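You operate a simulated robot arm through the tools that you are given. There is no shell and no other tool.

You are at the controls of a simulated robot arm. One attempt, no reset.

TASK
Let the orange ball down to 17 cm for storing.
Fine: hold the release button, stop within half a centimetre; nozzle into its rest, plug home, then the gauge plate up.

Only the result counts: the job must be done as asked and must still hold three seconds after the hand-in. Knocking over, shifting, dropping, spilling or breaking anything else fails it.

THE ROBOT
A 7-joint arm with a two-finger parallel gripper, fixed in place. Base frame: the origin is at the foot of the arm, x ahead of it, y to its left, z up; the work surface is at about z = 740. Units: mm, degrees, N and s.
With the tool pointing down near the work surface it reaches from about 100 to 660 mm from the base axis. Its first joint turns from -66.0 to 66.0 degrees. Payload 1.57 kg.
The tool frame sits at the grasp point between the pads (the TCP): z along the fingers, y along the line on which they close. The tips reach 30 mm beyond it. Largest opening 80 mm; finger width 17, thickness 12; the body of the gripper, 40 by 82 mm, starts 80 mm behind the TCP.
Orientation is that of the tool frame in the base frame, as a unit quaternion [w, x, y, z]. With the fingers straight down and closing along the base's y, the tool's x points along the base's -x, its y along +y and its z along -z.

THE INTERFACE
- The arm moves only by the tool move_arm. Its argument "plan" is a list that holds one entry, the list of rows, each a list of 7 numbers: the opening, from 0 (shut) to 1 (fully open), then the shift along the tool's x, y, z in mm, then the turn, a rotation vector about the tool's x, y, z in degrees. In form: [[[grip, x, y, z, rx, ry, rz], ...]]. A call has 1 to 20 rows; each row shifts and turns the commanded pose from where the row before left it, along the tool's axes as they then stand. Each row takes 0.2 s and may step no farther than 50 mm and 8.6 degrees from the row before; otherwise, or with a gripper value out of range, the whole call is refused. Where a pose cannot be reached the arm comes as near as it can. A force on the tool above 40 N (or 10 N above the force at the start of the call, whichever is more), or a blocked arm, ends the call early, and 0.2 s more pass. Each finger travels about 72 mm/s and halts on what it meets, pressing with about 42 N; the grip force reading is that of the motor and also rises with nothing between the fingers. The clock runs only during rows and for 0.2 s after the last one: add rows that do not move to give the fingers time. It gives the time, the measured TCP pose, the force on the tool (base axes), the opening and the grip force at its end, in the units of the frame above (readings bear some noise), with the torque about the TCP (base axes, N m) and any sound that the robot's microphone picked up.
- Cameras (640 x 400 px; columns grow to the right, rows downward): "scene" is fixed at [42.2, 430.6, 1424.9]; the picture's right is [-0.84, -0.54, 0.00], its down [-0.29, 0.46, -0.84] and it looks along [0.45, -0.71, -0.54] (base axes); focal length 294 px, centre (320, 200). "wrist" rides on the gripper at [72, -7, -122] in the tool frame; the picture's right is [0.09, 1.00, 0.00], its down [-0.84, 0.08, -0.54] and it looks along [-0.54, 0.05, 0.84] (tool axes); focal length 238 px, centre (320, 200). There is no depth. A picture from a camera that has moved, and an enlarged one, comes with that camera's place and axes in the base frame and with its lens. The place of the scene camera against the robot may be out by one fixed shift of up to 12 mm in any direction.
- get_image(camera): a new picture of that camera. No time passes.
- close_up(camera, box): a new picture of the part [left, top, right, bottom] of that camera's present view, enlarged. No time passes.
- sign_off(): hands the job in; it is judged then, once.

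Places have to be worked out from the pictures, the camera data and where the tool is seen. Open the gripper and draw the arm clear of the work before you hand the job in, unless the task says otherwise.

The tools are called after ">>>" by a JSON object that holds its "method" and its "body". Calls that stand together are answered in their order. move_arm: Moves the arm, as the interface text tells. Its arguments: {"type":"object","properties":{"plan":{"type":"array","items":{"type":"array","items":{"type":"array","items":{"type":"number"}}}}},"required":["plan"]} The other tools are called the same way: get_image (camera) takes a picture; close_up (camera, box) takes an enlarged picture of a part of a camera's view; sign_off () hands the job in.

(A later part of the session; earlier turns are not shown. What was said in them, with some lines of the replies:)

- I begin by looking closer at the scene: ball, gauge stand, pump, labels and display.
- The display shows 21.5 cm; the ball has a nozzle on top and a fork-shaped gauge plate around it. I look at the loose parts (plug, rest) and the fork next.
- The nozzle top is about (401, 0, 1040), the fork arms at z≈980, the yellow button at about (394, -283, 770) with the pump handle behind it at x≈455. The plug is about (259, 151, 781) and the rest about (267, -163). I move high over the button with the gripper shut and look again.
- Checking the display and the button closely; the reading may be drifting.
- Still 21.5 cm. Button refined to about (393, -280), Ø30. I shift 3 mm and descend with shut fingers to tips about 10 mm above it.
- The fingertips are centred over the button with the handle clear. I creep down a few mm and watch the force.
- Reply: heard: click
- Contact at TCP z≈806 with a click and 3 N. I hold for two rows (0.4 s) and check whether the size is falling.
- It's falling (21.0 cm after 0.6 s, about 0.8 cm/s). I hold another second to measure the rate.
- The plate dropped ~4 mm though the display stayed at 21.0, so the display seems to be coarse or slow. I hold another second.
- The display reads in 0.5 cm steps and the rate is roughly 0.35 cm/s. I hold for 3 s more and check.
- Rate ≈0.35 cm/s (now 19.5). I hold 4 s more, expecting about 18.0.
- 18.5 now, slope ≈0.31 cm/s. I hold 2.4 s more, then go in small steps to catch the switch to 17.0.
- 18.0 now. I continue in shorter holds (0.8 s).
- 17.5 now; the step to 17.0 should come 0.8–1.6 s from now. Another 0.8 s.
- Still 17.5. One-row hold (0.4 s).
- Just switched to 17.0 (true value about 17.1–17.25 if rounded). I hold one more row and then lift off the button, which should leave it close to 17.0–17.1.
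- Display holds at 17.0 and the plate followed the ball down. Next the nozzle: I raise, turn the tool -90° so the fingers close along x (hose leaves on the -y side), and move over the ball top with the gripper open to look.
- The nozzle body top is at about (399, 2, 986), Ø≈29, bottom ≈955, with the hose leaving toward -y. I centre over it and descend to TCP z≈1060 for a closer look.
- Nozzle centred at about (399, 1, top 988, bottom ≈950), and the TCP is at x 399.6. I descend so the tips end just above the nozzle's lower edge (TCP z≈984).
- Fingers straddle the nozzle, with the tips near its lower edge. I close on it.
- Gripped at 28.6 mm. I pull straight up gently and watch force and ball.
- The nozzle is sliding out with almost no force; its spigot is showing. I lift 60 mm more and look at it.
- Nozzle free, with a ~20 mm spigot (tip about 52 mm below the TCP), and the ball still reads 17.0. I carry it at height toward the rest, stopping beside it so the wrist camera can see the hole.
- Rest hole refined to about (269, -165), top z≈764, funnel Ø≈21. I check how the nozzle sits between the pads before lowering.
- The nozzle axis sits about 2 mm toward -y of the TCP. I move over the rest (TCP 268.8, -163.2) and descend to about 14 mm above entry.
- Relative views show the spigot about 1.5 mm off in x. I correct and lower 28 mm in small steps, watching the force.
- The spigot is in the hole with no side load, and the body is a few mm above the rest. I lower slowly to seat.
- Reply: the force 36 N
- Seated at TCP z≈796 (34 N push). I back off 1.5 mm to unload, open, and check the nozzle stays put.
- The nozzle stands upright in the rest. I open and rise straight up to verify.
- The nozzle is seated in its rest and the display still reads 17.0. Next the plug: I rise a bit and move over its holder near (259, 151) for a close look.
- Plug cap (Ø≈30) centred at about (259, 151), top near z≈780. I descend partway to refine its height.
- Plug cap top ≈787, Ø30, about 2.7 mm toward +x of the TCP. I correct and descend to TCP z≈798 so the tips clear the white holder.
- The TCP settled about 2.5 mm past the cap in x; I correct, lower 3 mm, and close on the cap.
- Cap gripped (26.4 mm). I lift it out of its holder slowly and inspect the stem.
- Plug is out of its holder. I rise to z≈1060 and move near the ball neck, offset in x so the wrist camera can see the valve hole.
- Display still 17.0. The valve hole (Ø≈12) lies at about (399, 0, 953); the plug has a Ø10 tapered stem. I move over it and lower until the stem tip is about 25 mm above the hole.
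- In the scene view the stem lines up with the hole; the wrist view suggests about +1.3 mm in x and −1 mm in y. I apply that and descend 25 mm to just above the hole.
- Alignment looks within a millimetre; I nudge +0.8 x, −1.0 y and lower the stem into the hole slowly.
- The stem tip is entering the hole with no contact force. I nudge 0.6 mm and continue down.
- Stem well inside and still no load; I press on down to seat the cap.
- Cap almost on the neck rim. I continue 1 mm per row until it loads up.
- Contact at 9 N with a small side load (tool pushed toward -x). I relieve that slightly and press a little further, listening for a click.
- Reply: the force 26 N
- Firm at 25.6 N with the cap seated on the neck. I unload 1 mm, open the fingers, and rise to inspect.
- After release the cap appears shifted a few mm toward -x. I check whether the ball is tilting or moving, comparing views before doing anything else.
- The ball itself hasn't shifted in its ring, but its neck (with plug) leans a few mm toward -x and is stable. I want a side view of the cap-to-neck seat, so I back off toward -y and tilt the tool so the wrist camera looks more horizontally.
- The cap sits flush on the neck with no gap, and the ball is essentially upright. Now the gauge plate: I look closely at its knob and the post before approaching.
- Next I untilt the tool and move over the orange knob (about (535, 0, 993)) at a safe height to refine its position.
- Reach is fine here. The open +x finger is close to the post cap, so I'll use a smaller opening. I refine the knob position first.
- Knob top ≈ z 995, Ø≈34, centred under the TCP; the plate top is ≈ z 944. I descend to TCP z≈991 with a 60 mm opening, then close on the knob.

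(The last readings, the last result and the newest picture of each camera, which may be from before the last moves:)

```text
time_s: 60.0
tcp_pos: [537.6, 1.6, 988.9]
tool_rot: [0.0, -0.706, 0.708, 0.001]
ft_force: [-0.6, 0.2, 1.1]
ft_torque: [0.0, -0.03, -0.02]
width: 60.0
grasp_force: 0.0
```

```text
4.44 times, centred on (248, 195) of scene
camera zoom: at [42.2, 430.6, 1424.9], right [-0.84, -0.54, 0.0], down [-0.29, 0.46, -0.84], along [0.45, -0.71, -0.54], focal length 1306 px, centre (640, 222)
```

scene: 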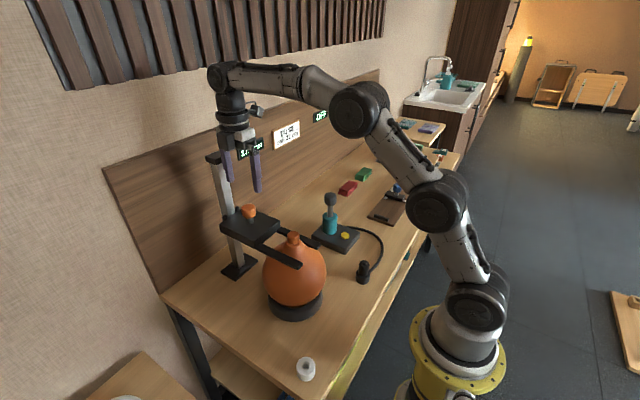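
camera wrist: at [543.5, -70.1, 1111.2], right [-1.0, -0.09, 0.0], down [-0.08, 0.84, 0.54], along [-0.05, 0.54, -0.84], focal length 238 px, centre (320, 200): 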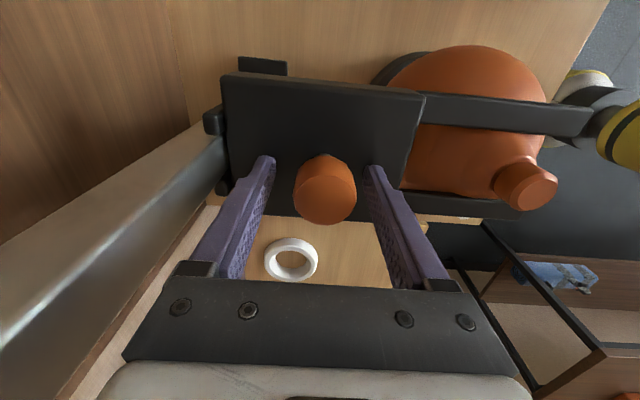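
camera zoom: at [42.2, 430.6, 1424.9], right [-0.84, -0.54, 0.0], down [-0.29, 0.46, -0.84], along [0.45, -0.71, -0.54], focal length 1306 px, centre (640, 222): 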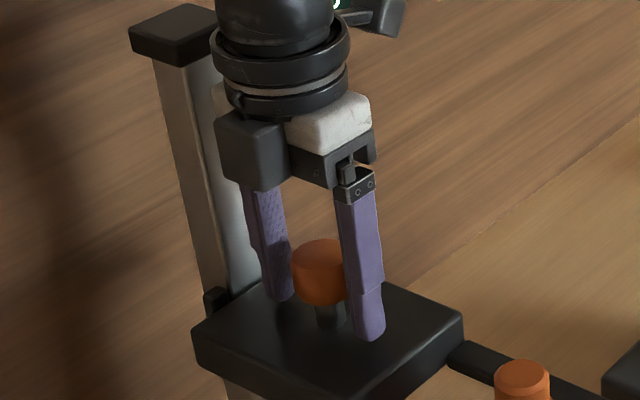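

I shift 2.3 mm toward -x to centre on the knob and close.

>>> {"method": "move_arm", "body": {"plan": [[[0.75, 0, 2.3, 0, 0, 0, 0], [0.75, 0, 0, 0, 0, 0, 0], [0, 0, 0, 0, 0, 0, 0], [0, 0, 0, 0, 0, 0, 0], [0, 0, 0, 0, 0, 0, 0]]]}}

>>> {"method": "get_image", "body": {"camera": "wrist"}}

>>> {"method": "close_up", "body": {"camera": "scene", "box": [200, 150, 296, 240]}}

```text
time_s: 61.2
tcp_pos: [534.9, 1.0, 988.5]
tool_rot: [0.0, -0.706, 0.708, -0.001]
ft_force: [7.0, -0.4, -3.6]
ft_torque: [0.04, -0.22, 0.05]
width: 35.1
grasp_force: 42.7
```

```text
taken
camera wrist: at [540.8, -70.1, 1112.1], right [-1.0, -0.09, 0.0], down [-0.08, 0.84, 0.54], along [-0.05, 0.54, -0.84], focal length 238 px, centre (320, 200)
```

wrist: 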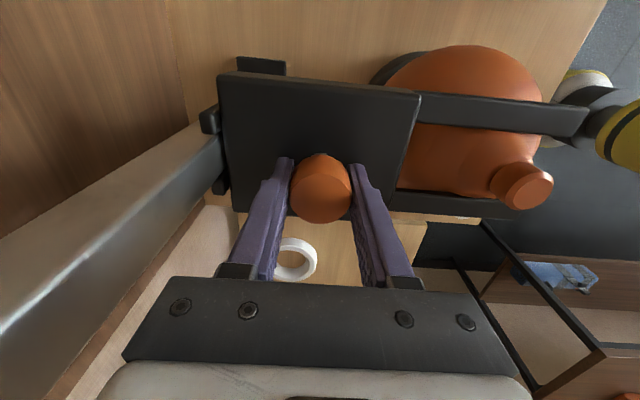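

```text
4.44 times, centred on (248, 195) of scene
camera zoom: at [42.4, 430.6, 1424.8], right [-0.84, -0.54, 0.0], down [-0.29, 0.46, -0.84], along [0.45, -0.71, -0.54], focal length 1306 px, centre (640, 222)
```

zoom: 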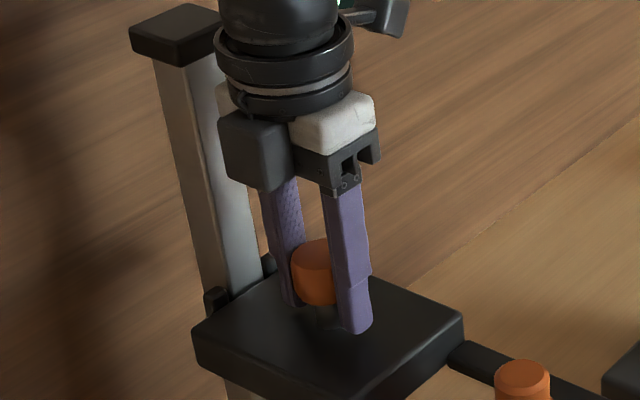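

Knob gripped (35.1 mm). I lift the plate gently, watching the load.

>>> {"method": "move_arm", "body": {"plan": [[[0, 0, 0, -4, 0, 0, 0], [0, 0, 0, -6, 0, 0, 0], [0, 0, 0, -8, 0, 0, 0], [0, 0, 0, -8, 0, 0, 0]]]}}

>>> {"method": "get_image", "body": {"camera": "scene"}}

>>> {"method": "close_up", "body": {"camera": "scene", "box": [226, 190, 354, 330]}}

```text
time_s: 62.2
tcp_pos: [534.6, 0.8, 1016.1]
tool_rot: [-0.002, 0.707, -0.707, 0.002]
ft_force: [27.2, 1.3, -10.0]
ft_torque: [-0.22, 1.28, 0.07]
width: 34.7
grasp_force: 41.9
```

```text
taken
```

scene: 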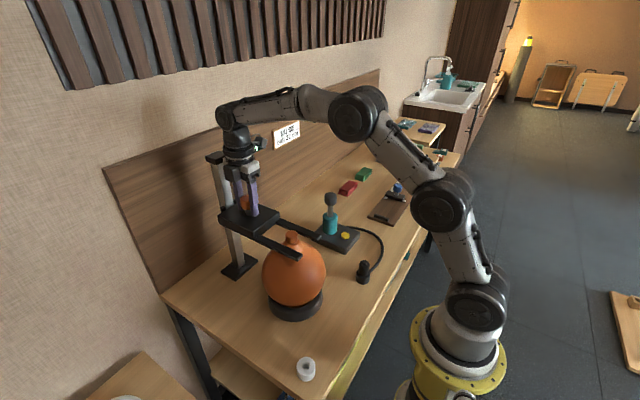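

```text
2.86 times, centred on (290, 260) of scene
camera zoom: at [43.2, 430.6, 1424.8], right [-0.84, -0.54, 0.0], down [-0.29, 0.46, -0.84], along [0.45, -0.71, -0.54], focal length 840 px, centre (406, 29)
```

zoom: 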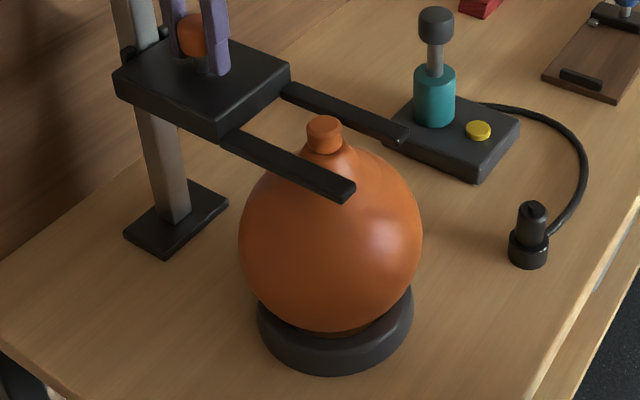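

Plate is up 28 mm and the ball is free of the fork. There's a growing +x load of 27 N on the tool, so I ease the tool toward +x to relieve it.

>>> {"method": "move_arm", "body": {"plan": [[[0, 0, -1.2, 0, 0, 0, 0], [0, 0, 0, 0, 0, 0, 0]]]}}

>>> {"method": "close_up", "body": {"camera": "scene", "box": [200, 150, 296, 240]}}

>>> {"method": "get_image", "body": {"camera": "wrist"}}

```text
time_s: 62.8
tcp_pos: [535.8, 1.8, 1017.3]
tool_rot: [0.0, -0.707, 0.708, 0.0]
ft_force: [12.8, 0.4, -8.5]
ft_torque: [0.14, -0.33, 0.11]
width: 34.8
grasp_force: 42.4
```

```text
4.44 times, centred on (248, 195) of scene
camera zoom: at [42.6, 430.6, 1424.8], right [-0.84, -0.54, 0.0], down [-0.29, 0.46, -0.84], along [0.45, -0.71, -0.54], focal length 1306 px, centre (640, 222)
```

zoom: 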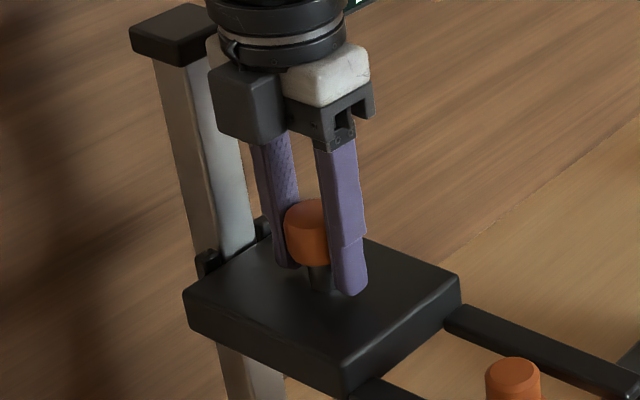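

```text
taken
camera wrist: at [540.8, -70.2, 1139.8], right [-1.0, -0.09, 0.0], down [-0.08, 0.84, 0.54], along [-0.05, 0.54, -0.84], focal length 238 px, centre (320, 200)
```

wrist: 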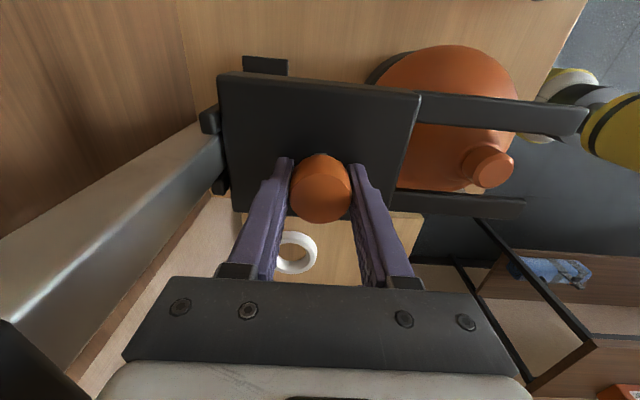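

Load fell to 13 N. I continue lifting in steps with a slight +x correction, listening for a latch.

>>> {"method": "move_arm", "body": {"plan": [[[0, 0, -0.7, -5, 0, 0, 0], [0, 0, 0, -8, 0, 0, 0], [0, 0, 0, -8, 0, 0, 0], [0, 0, 0, -8, 0, 0, 0], [0, 0, 0, 0, 0, 0, 0]]]}}

>>> {"method": "close_up", "body": {"camera": "scene", "box": [190, 130, 286, 230]}}

```text
time_s: 64.0
tcp_pos: [535.0, 1.7, 1046.1]
tool_rot: [0.0, -0.706, 0.708, 0.001]
ft_force: [10.6, -8.0, -8.9]
ft_torque: [1.17, 0.17, 0.22]
width: 34.9
grasp_force: 42.4
```

```text
4.00 times, centred on (238, 180) of scene
camera zoom: at [42.6, 430.3, 1424.9], right [-0.84, -0.54, 0.0], down [-0.29, 0.46, -0.84], along [0.45, -0.71, -0.54], focal length 1176 px, centre (648, 280)
```

zoom: 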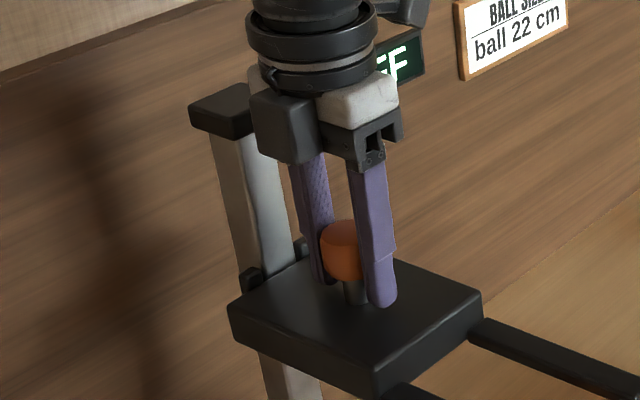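

Load is OK and the display seems to have gone OFF (gauge no longer on ball). I continue upward with small side corrections.

>>> {"method": "move_arm", "body": {"plan": [[[0, 0.5, -0.6, -6, 0, 0, 0], [0, 0, 0, -8, 0, 0, 0], [0, 0, 0, -8, 0, 0, 0], [0, 0, 0, -8, 0, 0, 0], [0, 0, 0, 0, 0, 0, 0]]]}}

>>> {"method": "close_up", "body": {"camera": "scene", "box": [190, 130, 286, 230]}}

>>> {"method": "get_image", "body": {"camera": "scene"}}

```text
time_s: 65.2
tcp_pos: [535.6, 2.4, 1075.2]
tool_rot: [-0.001, 0.707, -0.707, -0.001]
ft_force: [5.2, 6.8, -9.1]
ft_torque: [-0.9, 0.33, -0.02]
width: 34.9
grasp_force: 42.0
```

```text
4.00 times, centred on (238, 180) of scene
camera zoom: at [42.5, 430.8, 1424.8], right [-0.84, -0.54, 0.0], down [-0.29, 0.46, -0.84], along [0.45, -0.71, -0.54], focal length 1176 px, centre (648, 280)
```

zoom: 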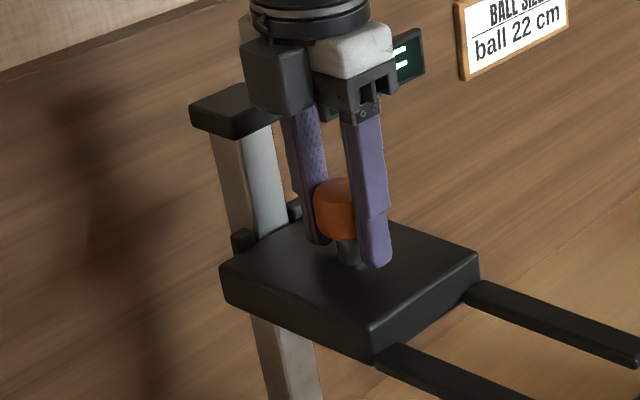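

```text
taken
```

scene: 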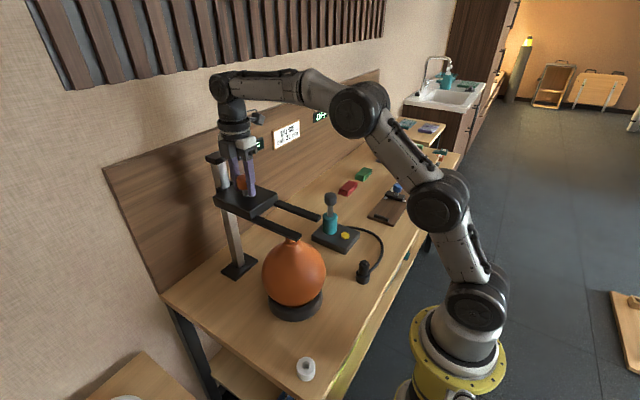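

Roughly 65–75 mm remain below the post cap. I keep lifting.

>>> {"method": "move_arm", "body": {"plan": [[[0, -0.3, -0.3, -6, 0, 0, 0], [0, 0, 0, -8, 0, 0, 0], [0, 0, 0, -8, 0, 0, 0], [0, 0, 0, -8, 0, 0, 0], [0, 0, 0, 0, 0, 0, 0]]]}}

>>> {"method": "close_up", "body": {"camera": "scene", "box": [190, 120, 286, 220]}}

```text
time_s: 66.4
tcp_pos: [534.9, 1.9, 1106.2]
tool_rot: [-0.001, -0.706, 0.708, 0.002]
ft_force: [-10.1, 5.9, -9.6]
ft_torque: [1.06, -0.16, 0.11]
width: 34.9
grasp_force: 42.1
```

```text
4.00 times, centred on (238, 170) of scene
camera zoom: at [42.0, 430.7, 1424.8], right [-0.84, -0.54, 0.0], down [-0.29, 0.46, -0.84], along [0.45, -0.71, -0.54], focal length 1176 px, centre (648, 320)
```

zoom: 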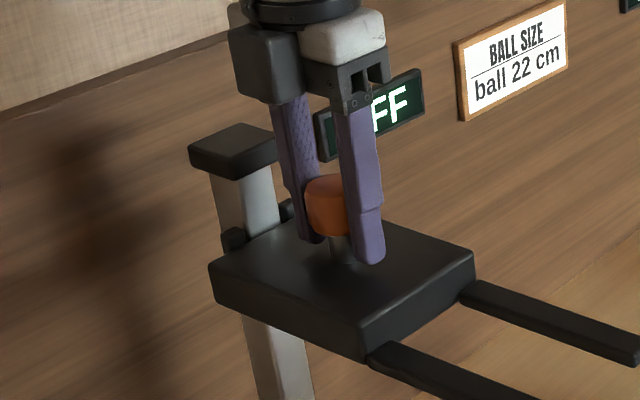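

Display reads OFF now. About 40 mm to the post cap; I keep going, slower near the top.

>>> {"method": "move_arm", "body": {"plan": [[[0, -0.3, 0.6, -5, 0, 0, 0], [0, 0, 0, -6, 0, 0, 0], [0, 0, 0, -6, 0, 0, 0], [0, 0, 0, -5, 0, 0, 0], [0, 0, 0, 0, 0, 0, 0]]]}}

>>> {"method": "close_up", "body": {"camera": "scene", "box": [190, 120, 286, 220]}}

```text
time_s: 67.6
tcp_pos: [535.6, 1.1, 1122.5]
tool_rot: [-0.006, -0.707, 0.707, 0.005]
ft_force: [-6.9, -0.3, -38.1]
ft_torque: [-0.08, -1.11, 0.02]
width: 35.3
grasp_force: 42.2
```

```text
4.00 times, centred on (238, 170) of scene
camera zoom: at [42.5, 430.6, 1424.8], right [-0.84, -0.54, 0.0], down [-0.29, 0.46, -0.84], along [0.45, -0.71, -0.54], focal length 1176 px, centre (648, 320)
```

zoom: 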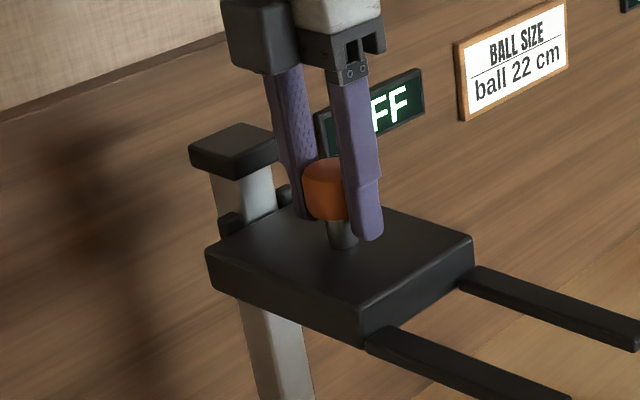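

The plate has hit its upper stop (38 N pull, TCP z≈1122). I back down 3 mm to unload and see from the force whether the plate holds itself.

>>> {"method": "move_arm", "body": {"plan": [[[0, 0, 0, 1.5, 0, 0, 0], [0, 0, 0, 1.5, 0, 0, 0], [0, 0, 0, 0, 0, 0, 0]]]}}

>>> {"method": "close_up", "body": {"camera": "scene", "box": [190, 120, 286, 220]}}

```text
time_s: 68.4
tcp_pos: [535.8, 0.9, 1121.5]
tool_rot: [-0.003, -0.706, 0.708, 0.002]
ft_force: [-4.4, -0.5, -29.8]
ft_torque: [-0.8, -1.04, -0.16]
width: 34.9
grasp_force: 42.8
```

```text
4.00 times, centred on (238, 170) of scene
camera zoom: at [42.5, 430.6, 1424.8], right [-0.84, -0.54, 0.0], down [-0.29, 0.46, -0.84], along [0.45, -0.71, -0.54], focal length 1176 px, centre (648, 320)
```

zoom: 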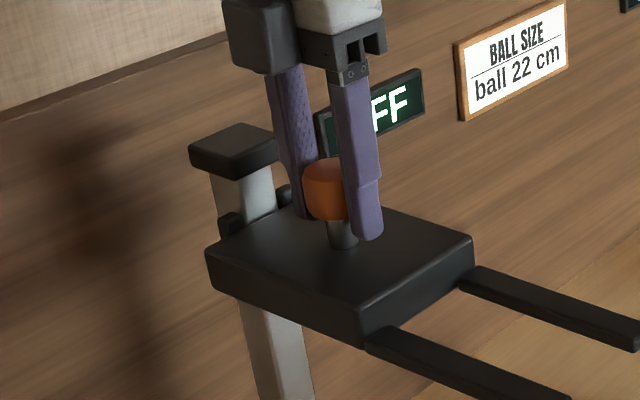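

Still 30 N against the stop. I lower 2 mm more.

>>> {"method": "move_arm", "body": {"plan": [[[0, 0, 0, 1.5, 0, 0, 0], [0, 0, 0, 1, 0, 0, 0], [0, 0, 0, 0, 0, 0, 0]]]}}

>>> {"method": "close_up", "body": {"camera": "scene", "box": [190, 120, 286, 220]}}

```text
time_s: 69.2
tcp_pos: [536.1, 0.5, 1120.2]
tool_rot: [-0.002, -0.707, 0.707, 0.002]
ft_force: [-6.0, -2.4, -21.5]
ft_torque: [-0.59, -0.33, 0.05]
width: 35.2
grasp_force: 42.0
```

```text
4.00 times, centred on (238, 170) of scene
camera zoom: at [42.3, 430.5, 1424.9], right [-0.84, -0.54, 0.0], down [-0.29, 0.46, -0.84], along [0.45, -0.71, -0.54], focal length 1176 px, centre (648, 320)
```

zoom: 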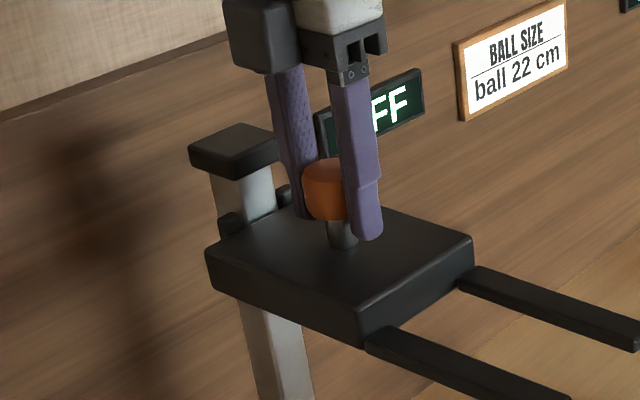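

>>> {"method": "move_arm", "body": {"plan": [[[0, 0, 0, 1.5, 0, 0, 0], [0, 0, 0, 1.5, 0, 0, 0], [0, 0, 0, 0, 0, 0, 0]]]}}

>>> {"method": "close_up", "body": {"camera": "scene", "box": [190, 120, 286, 220]}}

```text
time_s: 70.0
tcp_pos: [535.8, 0.8, 1120.6]
tool_rot: [0.002, -0.707, 0.708, -0.002]
ft_force: [-2.3, -8.9, -3.1]
ft_torque: [0.53, 0.55, 0.26]
width: 35.2
grasp_force: 42.2
```

```text
4.00 times, centred on (238, 170) of scene
camera zoom: at [42.2, 430.3, 1424.9], right [-0.84, -0.54, 0.0], down [-0.29, 0.46, -0.84], along [0.45, -0.71, -0.54], focal length 1176 px, centre (648, 320)
```

zoom: 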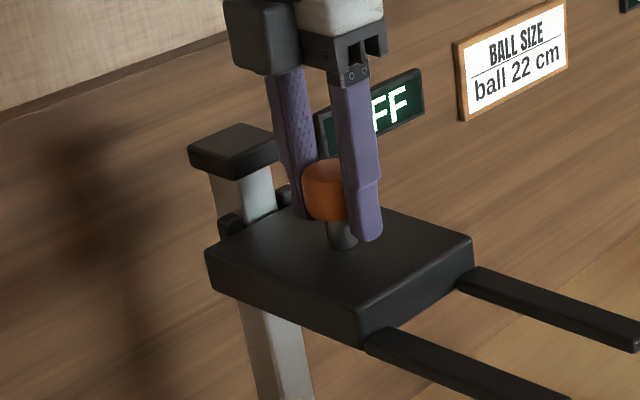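

The load has fallen to 3 N, below the plate's 9 N weight, so something is holding the plate. I lower 1 mm more to confirm.

>>> {"method": "move_arm", "body": {"plan": [[[0, 0, 0, 1.0, 0, 0, 0], [0, 0, 0, 0, 0, 0, 0]]]}}

>>> {"method": "close_up", "body": {"camera": "scene", "box": [190, 120, 286, 220]}}

```text
time_s: 70.6
tcp_pos: [534.7, -1.3, 1120.9]
tool_rot: [0.002, -0.707, 0.707, -0.002]
ft_force: [-2.2, -9.2, 5.1]
ft_torque: [0.44, 0.19, -0.01]
width: 35.0
grasp_force: 42.4
```

```text
4.00 times, centred on (238, 170) of scene
camera zoom: at [42.0, 430.3, 1425.0], right [-0.84, -0.54, 0.0], down [-0.29, 0.46, -0.84], along [0.45, -0.71, -0.54], focal length 1176 px, centre (648, 320)
```

zoom: 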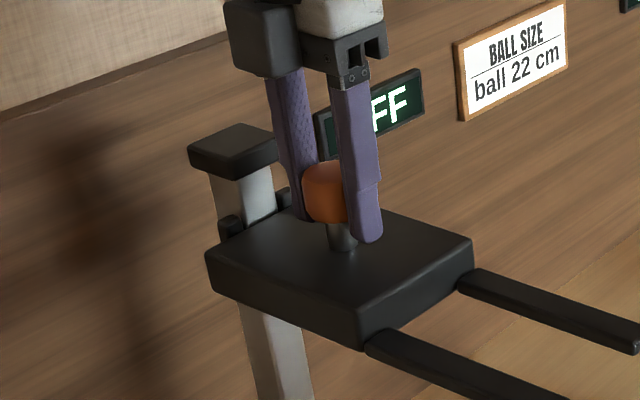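

Now the tool is pushed up by 5 N: the plate is latched in place. I relax to neutral, ease the small side load, and open to 60 mm while watching the plate.

>>> {"method": "move_arm", "body": {"plan": [[[0, 0.5, 0, -0.6, 0, 0, 0], [0.5, 0, 0, 0, 0, 0, 0], [0.75, 0, 0, 0, 0, 0, 0], [0.75, 0, 0, 0, 0, 0, 0]]]}}

>>> {"method": "close_up", "body": {"camera": "scene", "box": [190, 120, 286, 220]}}

>>> {"method": "get_image", "body": {"camera": "wrist"}}

```text
time_s: 71.6
tcp_pos: [534.9, 1.9, 1117.4]
tool_rot: [0.0, -0.706, 0.708, 0.0]
ft_force: [0.0, -0.3, -0.8]
ft_torque: [0.02, 0.02, 0.0]
width: 60.0
grasp_force: 0.0
```

```text
4.00 times, centred on (238, 170) of scene
camera zoom: at [42.1, 430.6, 1424.9], right [-0.84, -0.54, 0.0], down [-0.29, 0.46, -0.84], along [0.45, -0.71, -0.54], focal length 1176 px, centre (648, 320)
```

zoom: 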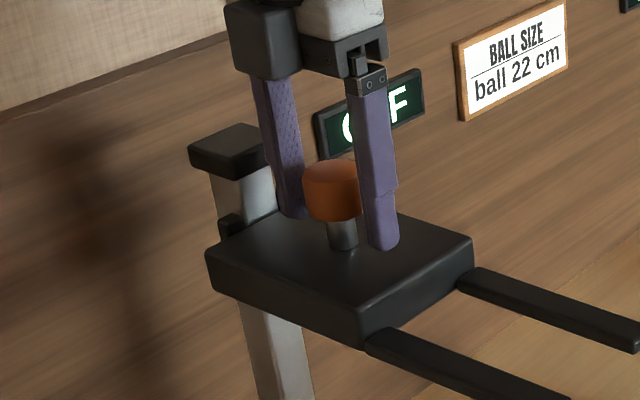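

```text
taken
camera wrist: at [540.9, -70.6, 1241.2], right [-1.0, -0.09, 0.0], down [-0.08, 0.84, 0.54], along [-0.05, 0.54, -0.84], focal length 238 px, centre (320, 200)
```

wrist: 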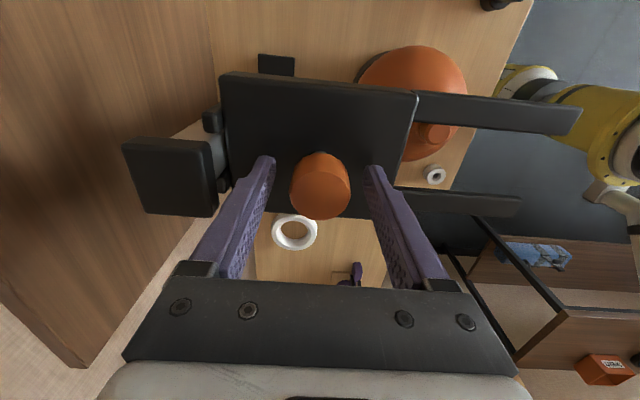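

The plate stays up with the gripper open. I rise straight off the knob, checking the force.

>>> {"method": "move_arm", "body": {"plan": [[[0.75, 0, 0, -10, 0, 0, 0], [0.75, 0, 0, -20, 0, 0, 0], [0.75, 0, 0, -20, 0, 0, 0], [0.75, 0, 0, -20, 0, 0, 0], [0.75, 0, 0, 0, 0, 0, 0]]]}}

>>> {"method": "get_image", "body": {"camera": "scene"}}

>>> {"method": "get_image", "body": {"camera": "wrist"}}

```text
time_s: 72.8
tcp_pos: [534.6, 1.4, 1188.2]
tool_rot: [0.0, -0.707, 0.707, 0.0]
ft_force: [-0.4, 0.6, -0.5]
ft_torque: [0.0, 0.03, 0.01]
width: 60.2
grasp_force: 0.0
```

```text
taken
```

scene: 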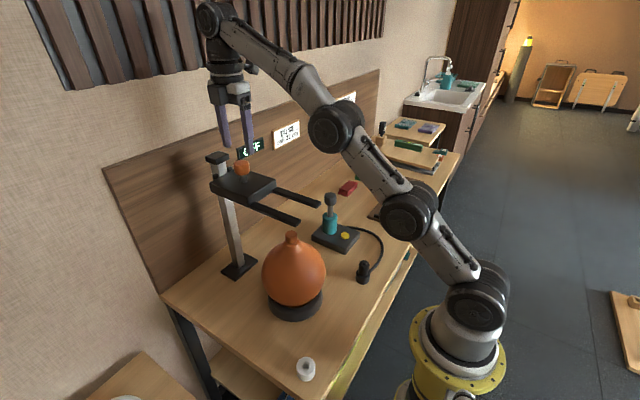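

```text
taken
camera wrist: at [540.4, -71.3, 1311.5], right [-1.0, -0.09, 0.0], down [-0.08, 0.84, 0.54], along [-0.05, 0.54, -0.84], focal length 238 px, centre (320, 200)
```

wrist: 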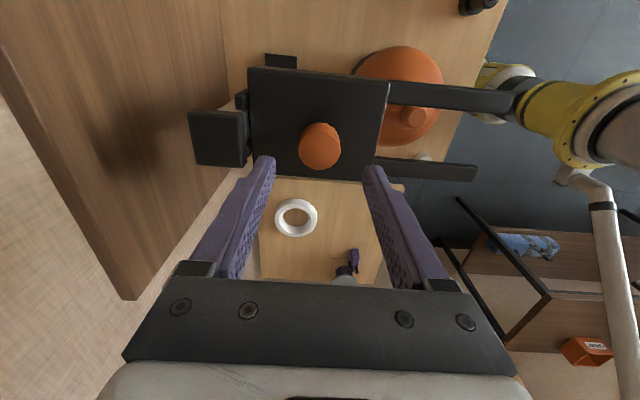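

Clear of the knob. I retreat toward the base at height and then inspect the ball, plug, nozzle and plate.

>>> {"method": "move_arm", "body": {"plan": [[[0.75, 0, 44, -15, 0, 0, 0], [0.75, 0, 44, -15, 0, 0, 0], [0.75, 0, 44, -15, 0, 0, 0], [0.75, 0, 44, -15, 0, 0, 0], [1, 0, 44, -15, 0, 0, 0], [1, 0, 0, 0, 0, 0, 0]]]}}

>>> {"method": "get_image", "body": {"camera": "scene"}}

>>> {"method": "close_up", "body": {"camera": "scene", "box": [254, 220, 334, 325]}}

>>> {"method": "close_up", "body": {"camera": "scene", "box": [266, 215, 314, 255]}}

>>> {"method": "close_up", "body": {"camera": "scene", "box": [190, 130, 340, 240]}}

>>> {"method": "close_up", "body": {"camera": "scene", "box": [338, 245, 402, 285]}}

>>> {"method": "get_image", "body": {"camera": "wrist"}}

```text
time_s: 74.2
tcp_pos: [312.4, 0.1, 1261.7]
tool_rot: [0.0, -0.706, 0.708, 0.0]
ft_force: [0.7, 0.1, 0.2]
ft_torque: [0.0, 0.0, -0.04]
width: 80.0
grasp_force: 0.3
```

```text
taken
```

scene: 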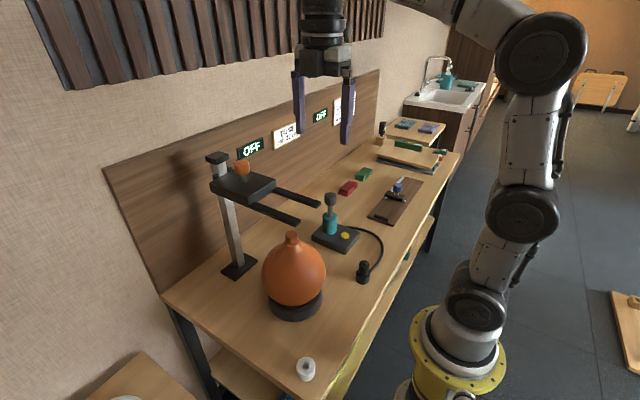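

```text
3.81 times, centred on (294, 272) of scene
camera zoom: at [42.1, 430.6, 1424.9], right [-0.84, -0.54, 0.0], down [-0.29, 0.46, -0.84], along [0.45, -0.71, -0.54], focal length 1120 px, centre (419, -76)
```

zoom: 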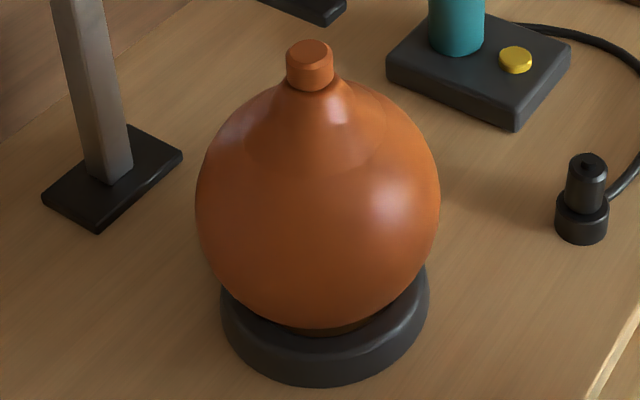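

```text
10.00 times, centred on (290, 235) of scene
camera zoom: at [42.1, 430.6, 1424.9], right [-0.84, -0.54, 0.0], down [-0.29, 0.46, -0.84], along [0.45, -0.71, -0.54], focal length 2939 px, centre (620, -150)
```

zoom: 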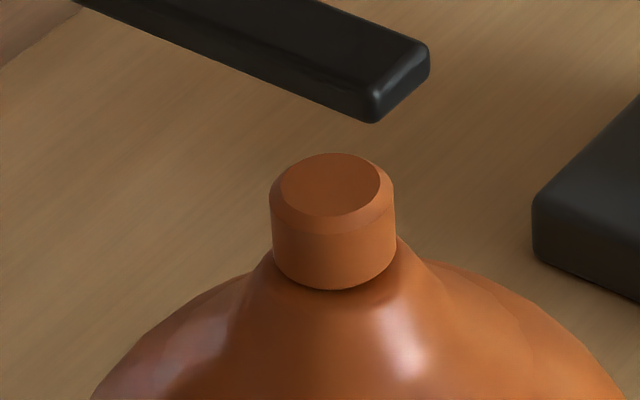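

```text
3.64 times, centred on (265, 185) of scene
camera zoom: at [42.1, 430.6, 1424.9], right [-0.84, -0.54, 0.0], down [-0.29, 0.46, -0.84], along [0.45, -0.71, -0.54], focal length 1069 px, centre (520, 254)
```

zoom: 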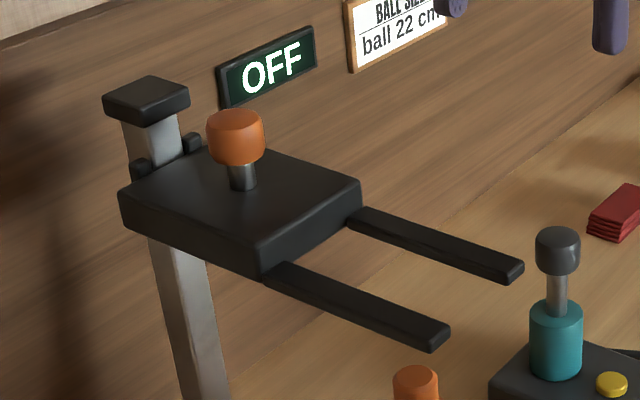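

```text
10.00 times, centred on (370, 265) of scene
camera zoom: at [42.1, 430.6, 1424.9], right [-0.84, -0.54, 0.0], down [-0.29, 0.46, -0.84], along [0.45, -0.71, -0.54], focal length 2939 px, centre (-180, -450)
```

zoom: 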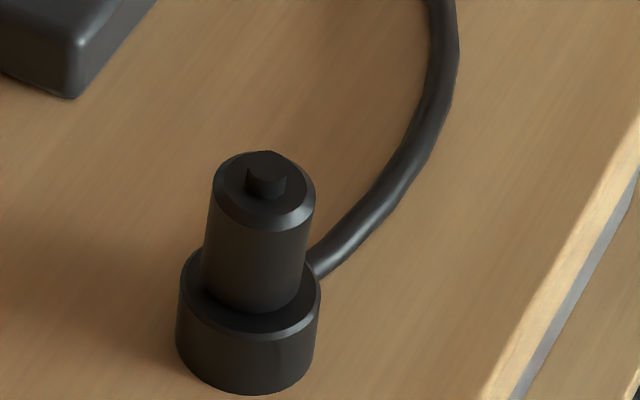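

```text
taken
camera wrist: at [319.4, -71.6, 1384.7], right [-1.0, -0.09, 0.0], down [-0.08, 0.84, 0.54], along [-0.05, 0.54, -0.84], focal length 238 px, centre (320, 200)
```

wrist: 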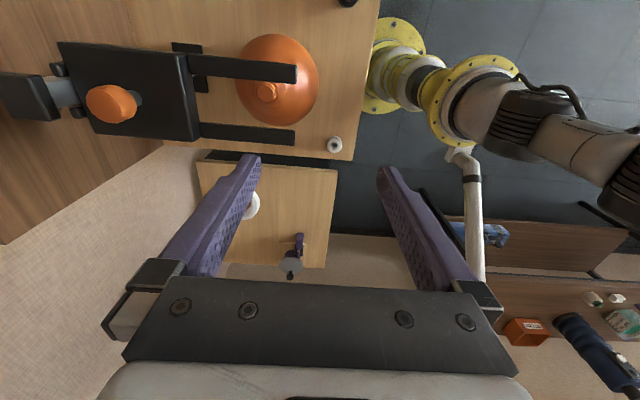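

All looks right: plate latched up, display OFF, ball upright with the plug, nozzle in the rest. I take one more side look at the plug seat, staying on the -y side away from the raised fork.

>>> {"method": "move_arm", "body": {"plan": [[[1, 44, -22, 0, 0, 0, 0], [1, 44, -22, 0, 0, 0, 0], [1, 44, -22, 0, 0, 0, 0], [1, 0, -20, 40, 0, 0, 0], [1, 0, 0, 48, 0, 0, 0], [1, 0, 0, 48, 0, 0, 0], [1, 0, 0, 48, 0, 0, 0], [1, 0, 0, 40, 0, 0, 0], [1, 0, 0, 0, 0, -8.3, 0], [1, 0, 0, 0, 0, -8.3, 0], [1, 0, 0, 0, 0, -8.3, 0], [1, 0, 0, 0, 0, -8.3, 0], [1, 0, 0, 0, 0, -8.3, 0], [1, 0, 0, 0, 0, -8.3, 0], [1, 0, 0, 0, 0, 0, 0]]]}}

>>> {"method": "get_image", "body": {"camera": "wrist"}}

>>> {"method": "get_image", "body": {"camera": "scene"}}

```text
time_s: 77.4
tcp_pos: [400.2, -131.5, 1040.7]
tool_rot: [-0.298, 0.641, -0.641, -0.299]
ft_force: [-0.2, -0.2, 0.1]
ft_torque: [-0.01, -0.01, 0.0]
width: 79.9
grasp_force: 0.1
```

```text
taken
camera wrist: at [406.8, -270.3, 1065.0], right [-1.0, -0.06, -0.07], down [-0.08, 0.12, 0.99], along [-0.05, 0.99, -0.13], focal length 238 px, centre (320, 200)
```

wrist: 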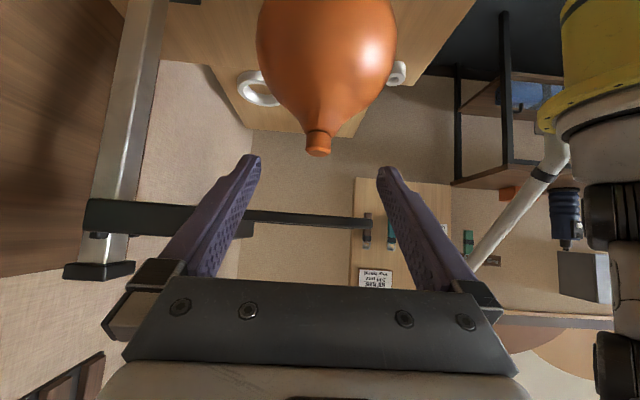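

```text
taken
```

scene: 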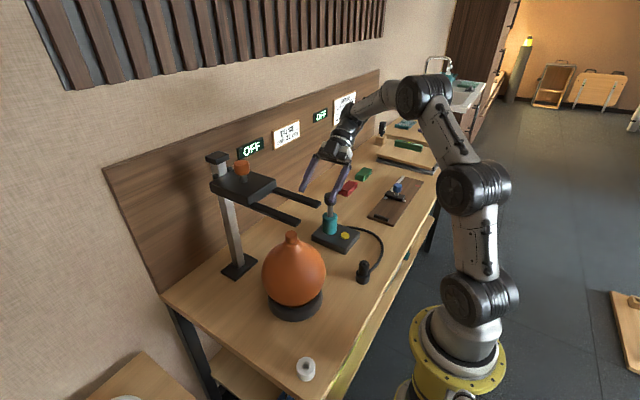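

>>> {"method": "close_up", "body": {"camera": "wrist", "box": [284, 90, 356, 170]}}

>>> {"method": "close_up", "body": {"camera": "wrist", "box": [300, 115, 340, 160]}}

>>> {"method": "close_up", "body": {"camera": "wrist", "box": [230, 0, 420, 170]}}

```text
5.00 times, centred on (320, 130) of wrist
camera zoom: at [406.8, -270.3, 1065.0], right [-1.0, -0.06, -0.07], down [-0.08, 0.12, 0.99], along [-0.05, 0.99, -0.13], focal length 1192 px, centre (320, 550)
```

zoom: 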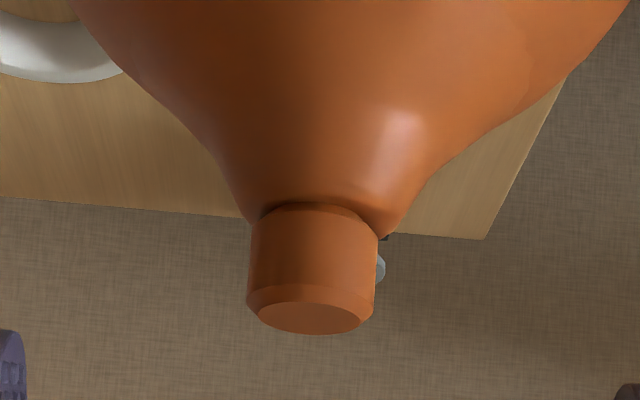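

```text
8.89 times, centred on (320, 138) of wrist
camera zoom: at [406.8, -270.3, 1065.0], right [-1.0, -0.06, -0.07], down [-0.08, 0.12, 0.99], along [-0.05, 0.99, -0.13], focal length 2119 px, centre (320, 756)
```

zoom: 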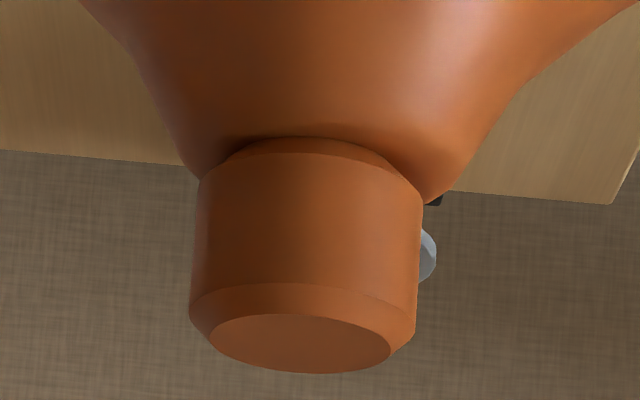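

```text
2.35 times, centred on (325, 85) of wrist
camera zoom: at [406.8, -270.3, 1065.0], right [-1.0, -0.06, -0.07], down [-0.08, 0.12, 0.99], along [-0.05, 0.99, -0.13], focal length 561 px, centre (308, 471)
```

zoom: 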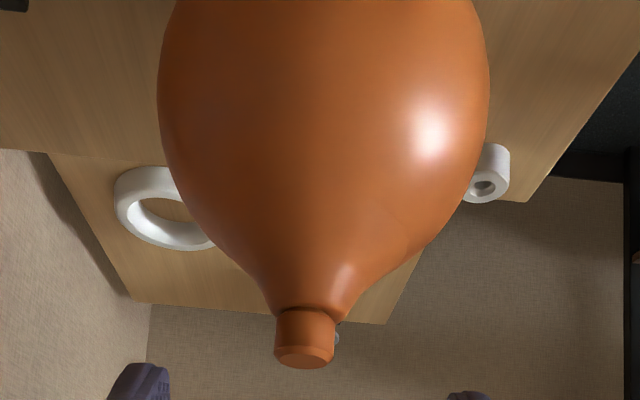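

The cap is flush on the neck with no gap. I untilt, draw the arm up and back clear of the work, then do a last check.

>>> {"method": "move_arm", "body": {"plan": [[[1, 0, 0, 0, 0, 8.3, 0], [1, 0, 0, 0, 0, 8.3, 0], [1, 0, 0, 0, 0, 8.3, 0], [1, 0, 0, 0, 0, 8.3, 0], [1, 0, 0, 0, 0, 8.3, 0], [1, 0, 0, 0, 0, 8.3, 0], [1, 0, 0, -45, 0, 0, 0], [1, 0, 0, -45, 0, 0, 0], [1, 0, 0, -45, 0, 0, 0], [1, 0, 0, -45, 0, 0, 0], [1, 0, 40, -15, 0, 0, 0], [1, 0, 40, 0, 0, 0, 0], [1, 0, 0, 0, 0, 0, 0], [1, 0, 0, 0, 0, 0, 0]]]}}

>>> {"method": "get_image", "body": {"camera": "scene"}}

>>> {"method": "close_up", "body": {"camera": "scene", "box": [190, 130, 410, 330]}}

```text
time_s: 80.4
tcp_pos: [323.1, -130.5, 1232.7]
tool_rot: [0.0, -0.706, 0.708, 0.0]
ft_force: [0.7, 0.3, 0.4]
ft_torque: [0.02, -0.02, -0.01]
width: 79.9
grasp_force: 0.1
```

```text
taken
```

scene: 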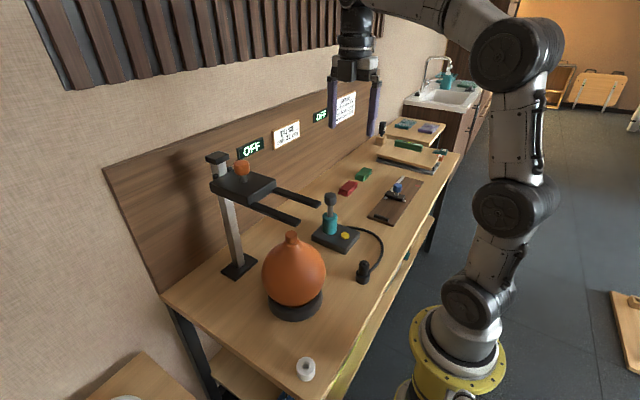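

```text
2.00 times, centred on (300, 230) of scene
camera zoom: at [42.1, 430.6, 1424.9], right [-0.84, -0.54, 0.0], down [-0.29, 0.46, -0.84], along [0.45, -0.71, -0.54], focal length 588 px, centre (360, 140)
```

zoom: 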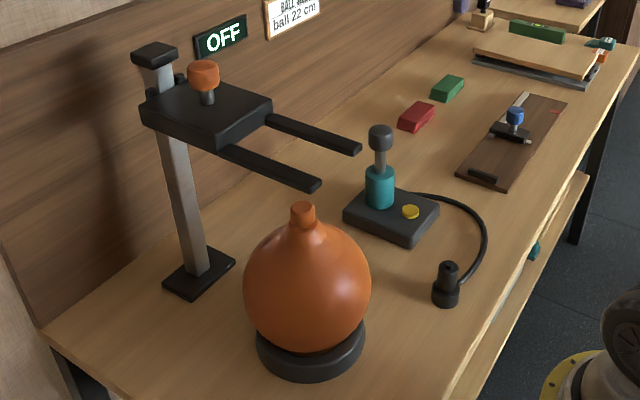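

Everything is steady: ball let down to 17.0 cm and plugged, nozzle in its rest, gauge plate latched up, gripper open and arm clear. I hand the job in.

>>> {"method": "sign_off", "body": {}}

```text
The job is handed in.
```

The orange ball is let down for storing and the job is handed in; I have not seen a verdict on it.

- **Ball size:** I released the button just after the display switched to 17.0 cm, and it still read 17.0 right up to lifting the gauge. The display only steps in half centimetres. From when it changed, I put the true size at about 17.0 to 17.1 cm.
- **Nozzle:** It is in its rest with the hose still attached, leaning perhaps 2 to 3 degrees.
- **Plug:** It is pressed into the ball's neck with about 25 N, and a side view showed no gap under the cap.
- **Gauge plate:** I lifted it to its upper stop, where it holds on its own, and the size display now reads OFF.

The ball's neck leaned a few millimetres after I let go of the plug. It came upright again once the gauge fork was off it. I saw nothing else knocked or shifted, and the gripper is open with the arm drawn clear.
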